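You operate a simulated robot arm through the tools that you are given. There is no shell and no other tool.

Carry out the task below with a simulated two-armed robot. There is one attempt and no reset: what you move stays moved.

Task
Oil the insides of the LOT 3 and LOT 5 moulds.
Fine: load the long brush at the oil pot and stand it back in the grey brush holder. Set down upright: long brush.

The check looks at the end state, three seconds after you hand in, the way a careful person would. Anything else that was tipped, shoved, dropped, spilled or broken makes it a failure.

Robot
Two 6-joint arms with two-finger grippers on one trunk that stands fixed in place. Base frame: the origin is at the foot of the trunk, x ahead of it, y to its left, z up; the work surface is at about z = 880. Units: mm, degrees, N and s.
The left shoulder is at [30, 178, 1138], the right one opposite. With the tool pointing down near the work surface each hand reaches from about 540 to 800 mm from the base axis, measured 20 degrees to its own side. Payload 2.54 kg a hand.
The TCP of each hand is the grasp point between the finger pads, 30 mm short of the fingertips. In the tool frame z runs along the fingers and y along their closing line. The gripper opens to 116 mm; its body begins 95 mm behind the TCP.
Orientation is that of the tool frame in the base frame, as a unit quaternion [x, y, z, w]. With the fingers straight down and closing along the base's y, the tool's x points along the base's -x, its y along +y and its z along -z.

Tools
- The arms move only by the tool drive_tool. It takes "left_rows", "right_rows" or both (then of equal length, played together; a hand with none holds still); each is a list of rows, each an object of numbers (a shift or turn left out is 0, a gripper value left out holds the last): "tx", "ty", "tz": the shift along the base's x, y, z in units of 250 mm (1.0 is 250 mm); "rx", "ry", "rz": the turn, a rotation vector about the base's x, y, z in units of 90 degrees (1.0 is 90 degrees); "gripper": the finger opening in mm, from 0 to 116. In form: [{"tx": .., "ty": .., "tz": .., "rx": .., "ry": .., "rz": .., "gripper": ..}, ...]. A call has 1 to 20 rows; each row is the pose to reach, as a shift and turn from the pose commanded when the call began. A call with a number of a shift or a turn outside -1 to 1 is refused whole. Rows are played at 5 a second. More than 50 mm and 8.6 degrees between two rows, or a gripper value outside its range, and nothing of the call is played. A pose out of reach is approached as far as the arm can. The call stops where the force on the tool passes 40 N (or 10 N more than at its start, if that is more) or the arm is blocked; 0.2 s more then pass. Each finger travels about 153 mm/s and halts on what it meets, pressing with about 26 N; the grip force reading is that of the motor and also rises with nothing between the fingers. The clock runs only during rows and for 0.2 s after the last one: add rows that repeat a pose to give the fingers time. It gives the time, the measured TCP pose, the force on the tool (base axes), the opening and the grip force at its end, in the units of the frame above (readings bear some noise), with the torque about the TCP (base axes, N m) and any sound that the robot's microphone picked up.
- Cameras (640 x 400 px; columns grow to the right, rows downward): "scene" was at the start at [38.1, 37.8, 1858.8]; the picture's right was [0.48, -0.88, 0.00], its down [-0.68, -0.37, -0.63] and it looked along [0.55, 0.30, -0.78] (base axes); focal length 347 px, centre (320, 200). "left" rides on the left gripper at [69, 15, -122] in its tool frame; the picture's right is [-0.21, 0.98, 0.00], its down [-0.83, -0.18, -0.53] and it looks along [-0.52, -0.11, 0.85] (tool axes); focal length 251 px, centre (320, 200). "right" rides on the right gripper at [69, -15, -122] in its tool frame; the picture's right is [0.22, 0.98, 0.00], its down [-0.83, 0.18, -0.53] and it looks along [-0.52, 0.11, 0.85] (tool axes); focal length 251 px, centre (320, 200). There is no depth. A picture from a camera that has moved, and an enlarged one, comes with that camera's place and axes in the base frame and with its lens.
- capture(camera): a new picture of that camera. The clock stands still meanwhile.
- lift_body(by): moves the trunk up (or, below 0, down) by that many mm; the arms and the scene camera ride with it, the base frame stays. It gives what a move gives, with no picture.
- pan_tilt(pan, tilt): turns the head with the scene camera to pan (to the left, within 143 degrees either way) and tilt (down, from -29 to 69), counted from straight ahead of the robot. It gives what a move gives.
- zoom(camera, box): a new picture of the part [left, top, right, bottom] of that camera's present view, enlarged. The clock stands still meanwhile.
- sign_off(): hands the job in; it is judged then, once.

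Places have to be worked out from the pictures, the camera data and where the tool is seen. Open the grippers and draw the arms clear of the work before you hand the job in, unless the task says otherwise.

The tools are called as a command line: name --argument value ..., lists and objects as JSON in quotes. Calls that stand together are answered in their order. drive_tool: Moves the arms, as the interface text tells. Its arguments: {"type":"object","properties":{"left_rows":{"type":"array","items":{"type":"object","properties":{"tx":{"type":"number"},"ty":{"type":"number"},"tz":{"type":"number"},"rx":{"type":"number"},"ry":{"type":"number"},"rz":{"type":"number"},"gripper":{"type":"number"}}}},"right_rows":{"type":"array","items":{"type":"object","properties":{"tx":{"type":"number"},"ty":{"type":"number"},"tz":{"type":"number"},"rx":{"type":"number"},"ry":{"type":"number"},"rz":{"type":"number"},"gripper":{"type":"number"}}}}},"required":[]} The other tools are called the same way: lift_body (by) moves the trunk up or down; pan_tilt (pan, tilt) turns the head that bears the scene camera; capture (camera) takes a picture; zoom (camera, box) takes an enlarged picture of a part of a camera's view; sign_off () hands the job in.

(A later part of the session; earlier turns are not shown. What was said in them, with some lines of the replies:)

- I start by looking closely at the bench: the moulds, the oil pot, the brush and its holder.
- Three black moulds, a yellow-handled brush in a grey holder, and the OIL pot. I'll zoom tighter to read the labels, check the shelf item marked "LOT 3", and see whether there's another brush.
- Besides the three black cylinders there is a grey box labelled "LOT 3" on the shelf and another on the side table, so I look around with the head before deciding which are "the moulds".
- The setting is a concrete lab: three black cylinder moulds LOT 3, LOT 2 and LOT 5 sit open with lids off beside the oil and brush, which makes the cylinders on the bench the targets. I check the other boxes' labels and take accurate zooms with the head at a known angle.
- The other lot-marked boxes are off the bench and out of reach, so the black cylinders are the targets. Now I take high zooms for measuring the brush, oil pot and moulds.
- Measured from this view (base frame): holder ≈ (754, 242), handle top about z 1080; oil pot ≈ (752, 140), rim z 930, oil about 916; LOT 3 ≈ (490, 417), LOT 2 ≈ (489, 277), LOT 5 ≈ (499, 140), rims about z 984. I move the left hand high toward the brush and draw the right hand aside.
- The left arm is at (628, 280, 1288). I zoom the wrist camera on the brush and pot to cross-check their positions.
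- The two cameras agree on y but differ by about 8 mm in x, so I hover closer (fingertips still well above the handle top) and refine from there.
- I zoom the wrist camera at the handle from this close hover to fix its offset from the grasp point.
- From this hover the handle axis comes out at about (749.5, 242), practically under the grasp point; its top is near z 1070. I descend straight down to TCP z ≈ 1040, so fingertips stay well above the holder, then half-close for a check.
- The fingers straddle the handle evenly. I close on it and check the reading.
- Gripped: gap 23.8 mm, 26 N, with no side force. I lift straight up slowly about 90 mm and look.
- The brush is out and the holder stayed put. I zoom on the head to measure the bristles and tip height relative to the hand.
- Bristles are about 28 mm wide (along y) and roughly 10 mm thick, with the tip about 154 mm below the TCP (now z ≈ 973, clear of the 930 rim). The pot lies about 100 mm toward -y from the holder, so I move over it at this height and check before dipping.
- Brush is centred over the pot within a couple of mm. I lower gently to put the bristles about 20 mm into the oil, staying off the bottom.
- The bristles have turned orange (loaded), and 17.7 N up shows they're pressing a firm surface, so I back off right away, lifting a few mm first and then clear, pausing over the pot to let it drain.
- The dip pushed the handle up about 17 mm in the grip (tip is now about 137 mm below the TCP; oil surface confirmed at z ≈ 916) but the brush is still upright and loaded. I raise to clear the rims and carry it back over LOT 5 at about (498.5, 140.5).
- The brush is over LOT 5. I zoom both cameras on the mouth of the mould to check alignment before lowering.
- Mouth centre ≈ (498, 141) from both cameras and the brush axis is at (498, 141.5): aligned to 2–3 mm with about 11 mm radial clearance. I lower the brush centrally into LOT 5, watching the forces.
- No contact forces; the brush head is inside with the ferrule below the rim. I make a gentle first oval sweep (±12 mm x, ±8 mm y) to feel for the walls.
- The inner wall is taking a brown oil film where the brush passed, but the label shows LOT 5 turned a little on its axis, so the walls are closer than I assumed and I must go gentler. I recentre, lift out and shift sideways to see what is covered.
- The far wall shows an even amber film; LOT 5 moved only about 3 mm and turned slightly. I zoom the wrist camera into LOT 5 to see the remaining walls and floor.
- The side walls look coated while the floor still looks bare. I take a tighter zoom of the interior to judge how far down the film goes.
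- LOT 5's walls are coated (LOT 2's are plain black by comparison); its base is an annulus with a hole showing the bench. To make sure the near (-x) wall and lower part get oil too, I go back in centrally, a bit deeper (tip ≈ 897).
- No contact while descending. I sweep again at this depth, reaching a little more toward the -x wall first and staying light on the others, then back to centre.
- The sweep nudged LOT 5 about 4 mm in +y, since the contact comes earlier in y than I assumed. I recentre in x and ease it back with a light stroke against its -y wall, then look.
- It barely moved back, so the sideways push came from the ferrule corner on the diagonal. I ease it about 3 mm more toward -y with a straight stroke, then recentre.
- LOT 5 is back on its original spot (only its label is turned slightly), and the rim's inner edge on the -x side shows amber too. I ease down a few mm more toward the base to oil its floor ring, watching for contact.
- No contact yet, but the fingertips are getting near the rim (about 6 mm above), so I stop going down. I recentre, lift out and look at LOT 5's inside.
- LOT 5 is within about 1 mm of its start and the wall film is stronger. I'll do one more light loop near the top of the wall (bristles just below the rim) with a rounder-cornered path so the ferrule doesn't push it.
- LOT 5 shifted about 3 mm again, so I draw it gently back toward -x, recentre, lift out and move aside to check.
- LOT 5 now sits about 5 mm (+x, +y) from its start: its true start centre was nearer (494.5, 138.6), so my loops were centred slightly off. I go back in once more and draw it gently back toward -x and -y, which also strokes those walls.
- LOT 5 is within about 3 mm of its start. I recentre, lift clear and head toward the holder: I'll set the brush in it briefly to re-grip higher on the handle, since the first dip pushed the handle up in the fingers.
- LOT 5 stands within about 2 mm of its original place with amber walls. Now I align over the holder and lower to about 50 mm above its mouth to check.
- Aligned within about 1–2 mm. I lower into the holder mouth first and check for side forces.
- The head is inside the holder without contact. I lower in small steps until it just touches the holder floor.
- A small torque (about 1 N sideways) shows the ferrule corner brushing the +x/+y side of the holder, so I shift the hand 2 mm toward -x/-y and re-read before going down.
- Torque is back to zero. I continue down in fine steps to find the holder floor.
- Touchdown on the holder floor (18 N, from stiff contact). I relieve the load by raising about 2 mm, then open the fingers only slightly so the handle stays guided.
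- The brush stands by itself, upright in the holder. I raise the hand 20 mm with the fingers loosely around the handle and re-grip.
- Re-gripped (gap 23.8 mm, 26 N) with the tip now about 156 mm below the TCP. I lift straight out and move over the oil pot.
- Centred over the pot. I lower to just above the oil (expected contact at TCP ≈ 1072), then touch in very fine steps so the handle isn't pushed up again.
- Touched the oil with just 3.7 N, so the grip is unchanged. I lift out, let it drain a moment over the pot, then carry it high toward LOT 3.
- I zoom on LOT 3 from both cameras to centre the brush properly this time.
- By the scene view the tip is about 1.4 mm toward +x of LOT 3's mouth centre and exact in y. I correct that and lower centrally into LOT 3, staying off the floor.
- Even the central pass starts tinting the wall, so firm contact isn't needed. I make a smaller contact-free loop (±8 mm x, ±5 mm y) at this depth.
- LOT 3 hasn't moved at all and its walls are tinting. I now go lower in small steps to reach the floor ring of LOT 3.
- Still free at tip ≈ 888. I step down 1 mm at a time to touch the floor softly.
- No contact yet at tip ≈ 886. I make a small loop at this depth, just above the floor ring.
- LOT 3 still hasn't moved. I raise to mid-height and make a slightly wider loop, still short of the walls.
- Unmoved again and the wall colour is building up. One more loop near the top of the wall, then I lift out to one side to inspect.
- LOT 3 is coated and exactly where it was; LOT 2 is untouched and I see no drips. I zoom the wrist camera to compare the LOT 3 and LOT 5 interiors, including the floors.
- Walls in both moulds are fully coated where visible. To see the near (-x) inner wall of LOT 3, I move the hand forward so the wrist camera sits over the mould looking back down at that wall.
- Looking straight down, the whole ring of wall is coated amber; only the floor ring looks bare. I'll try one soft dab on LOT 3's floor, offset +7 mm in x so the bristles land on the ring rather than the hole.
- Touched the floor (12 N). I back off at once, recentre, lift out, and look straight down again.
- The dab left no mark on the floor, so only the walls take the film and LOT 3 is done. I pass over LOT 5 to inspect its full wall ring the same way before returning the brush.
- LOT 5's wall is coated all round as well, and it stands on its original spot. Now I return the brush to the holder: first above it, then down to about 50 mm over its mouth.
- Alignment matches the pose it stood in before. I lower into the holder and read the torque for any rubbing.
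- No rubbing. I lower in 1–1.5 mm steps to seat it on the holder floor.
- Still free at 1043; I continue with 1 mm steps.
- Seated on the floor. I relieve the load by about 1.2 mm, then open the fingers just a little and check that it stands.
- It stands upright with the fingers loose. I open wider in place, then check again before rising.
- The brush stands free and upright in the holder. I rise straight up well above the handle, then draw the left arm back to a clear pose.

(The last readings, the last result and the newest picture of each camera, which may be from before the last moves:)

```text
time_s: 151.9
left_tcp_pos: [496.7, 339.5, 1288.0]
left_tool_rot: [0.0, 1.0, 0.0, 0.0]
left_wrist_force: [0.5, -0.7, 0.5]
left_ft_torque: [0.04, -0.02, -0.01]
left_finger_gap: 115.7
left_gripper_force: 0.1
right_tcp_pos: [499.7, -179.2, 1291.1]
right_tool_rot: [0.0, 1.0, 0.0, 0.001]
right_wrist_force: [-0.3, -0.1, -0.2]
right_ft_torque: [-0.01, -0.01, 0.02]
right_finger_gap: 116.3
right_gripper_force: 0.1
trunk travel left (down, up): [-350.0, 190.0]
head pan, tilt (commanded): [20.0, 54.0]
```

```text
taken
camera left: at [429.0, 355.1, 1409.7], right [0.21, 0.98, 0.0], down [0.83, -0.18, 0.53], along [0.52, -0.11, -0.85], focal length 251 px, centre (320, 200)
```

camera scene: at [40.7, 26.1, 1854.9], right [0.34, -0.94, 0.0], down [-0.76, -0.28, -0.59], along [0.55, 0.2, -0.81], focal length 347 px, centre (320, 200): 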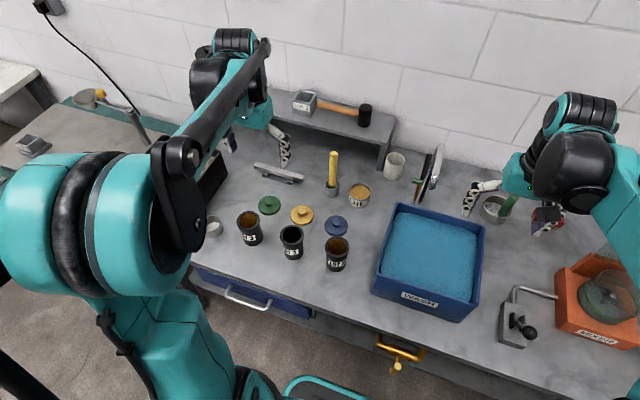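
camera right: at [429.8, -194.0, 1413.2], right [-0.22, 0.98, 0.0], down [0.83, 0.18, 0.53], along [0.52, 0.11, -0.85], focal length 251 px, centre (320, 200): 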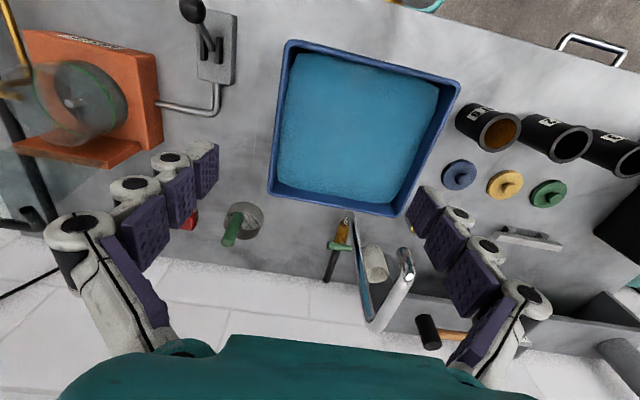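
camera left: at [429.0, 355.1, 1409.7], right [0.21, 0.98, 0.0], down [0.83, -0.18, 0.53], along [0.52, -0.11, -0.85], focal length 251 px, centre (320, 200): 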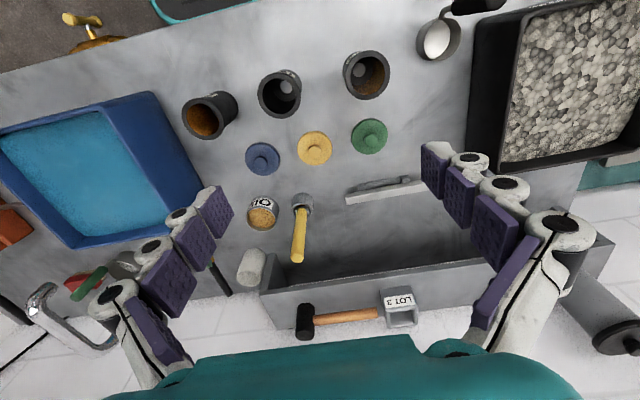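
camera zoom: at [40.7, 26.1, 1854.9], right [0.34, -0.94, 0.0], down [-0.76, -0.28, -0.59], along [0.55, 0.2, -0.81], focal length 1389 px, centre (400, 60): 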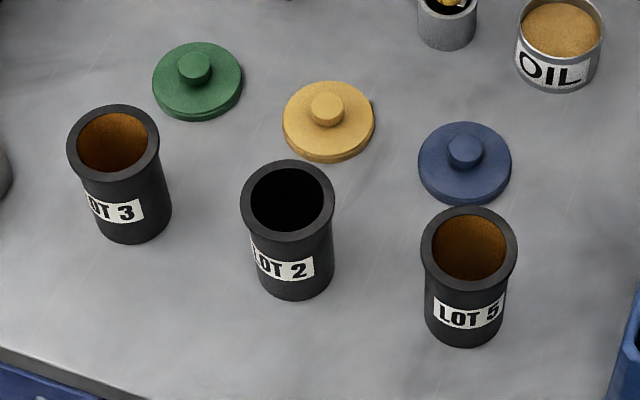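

Brush upright in its holder, moulds standing in place (LOT 3 and LOT 5 amber inside, LOT 2 untouched), lids and pot undisturbed, no drips. I draw both open hands further back from the work before handing in.

drive_tool --left_rows '[{"tx": -0.06, "tz": 0.02}, {"tx": -0.14, "tz": 0.05}, {"tx": -0.22, "tz": 0.08}, {"tx": -0.3, "tz": 0.1}, {"tx": -0.38, "tz": 0.12}, {"tx": -0.43, "tz": 0.12}, {"tx": -0.43, "tz": 0.12}]' --right_rows '[{"ty": -0.02, "tx": -0.02}, {"ty": -0.06, "tx": -0.06}, {"ty": -0.1, "tx": -0.1}, {"ty": -0.14, "tx": -0.14}, {"ty": -0.18, "tx": -0.18}, {"ty": -0.2, "tx": -0.2}, {"ty": -0.2, "tx": -0.2}]'

capture --camera "scene"

zoom --camera "left" --box '[200, 90, 440, 240]'

zoom --camera "scene" --box '[310, 140, 400, 215]'

```text
time_s: 153.6
left_tcp_pos: [389.9, 341.0, 1317.6]
left_tool_rot: [0.0, 1.0, 0.001, 0.0]
left_wrist_force: [0.4, 0.2, 1.0]
left_ft_torque: [0.01, 0.01, 0.01]
left_finger_gap: 116.0
left_gripper_force: 0.1
right_tcp_pos: [449.0, -229.2, 1290.5]
right_tool_rot: [0.0, 1.0, 0.001, 0.0]
right_wrist_force: [-0.3, 0.1, 0.1]
right_ft_torque: [-0.03, 0.02, 0.05]
right_finger_gap: 116.1
right_gripper_force: 0.1
trunk travel left (down, up): [-350.0, 190.0]
head pan, tilt (commanded): [20.0, 54.0]
```

```text
taken
camera scene: at [40.6, 26.5, 1854.9], right [0.34, -0.94, 0.0], down [-0.76, -0.28, -0.59], along [0.55, 0.2, -0.81], focal length 347 px, centre (320, 200)
```

scene: 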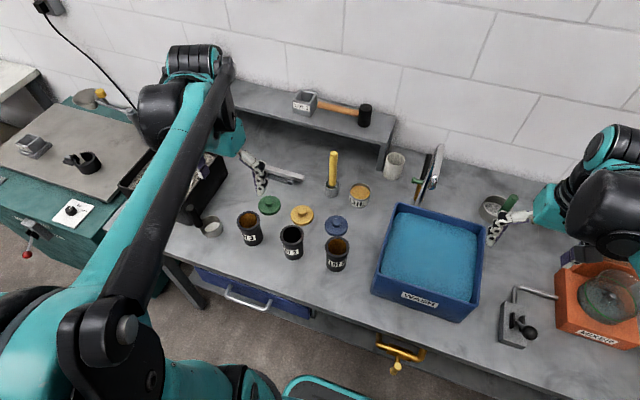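

```text
2.67 times, centred on (320, 165) of left
camera zoom: at [321.8, 355.8, 1439.8], right [0.21, 0.98, 0.0], down [0.83, -0.18, 0.53], along [0.52, -0.11, -0.85], focal length 670 px, centre (320, 293)
```

zoom: 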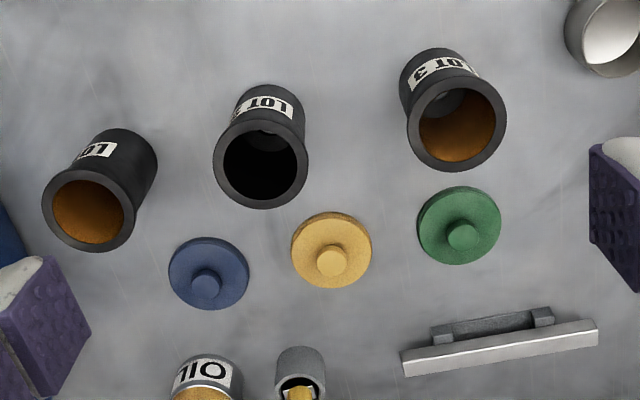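

```text
5.33 times, centred on (355, 178) of scene
camera zoom: at [40.6, 26.5, 1854.9], right [0.34, -0.94, 0.0], down [-0.76, -0.28, -0.59], along [0.55, 0.2, -0.81], focal length 1852 px, centre (133, 320)
```

zoom: 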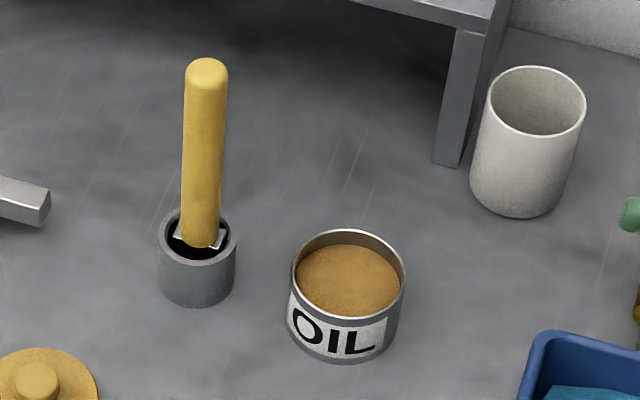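

The last pictures match the starting layout. LOT 3 and LOT 5 are oiled on all visible inner walls, the brush stands upright in the grey holder, and both hands are open and clear of the work. I hand the job in.

sign_off

```text
The job is handed in.
```

The LOT 3 and LOT 5 moulds are oiled inside. The long brush, loaded at the oil pot, is standing upright in the grey holder. I handed the job in with both grippers open and clear; no result has come back yet.

- **Coverage:** the walls of both moulds show an amber oil film all the way round. The floor rings show none. One light dab on LOT 3's floor left no mark, and I didn't reach LOT 5's floor.
- **LOT 5 moved slightly:** the brush nudged it up to about 5 mm while I worked. I eased it back to within about 2 mm of where it started, but it is turned a little, so its label faces a slightly different way.
- **LOT 3 and the rest:** LOT 3, LOT 2, the lids, the oil pot and the holder are where they were, and I saw no drips on the bench.
- **Which LOT 3:** there is also a grey box marked LOT 3 on the shelf. I took the black cylinder on the bench as the LOT 3 mould and left the box alone.
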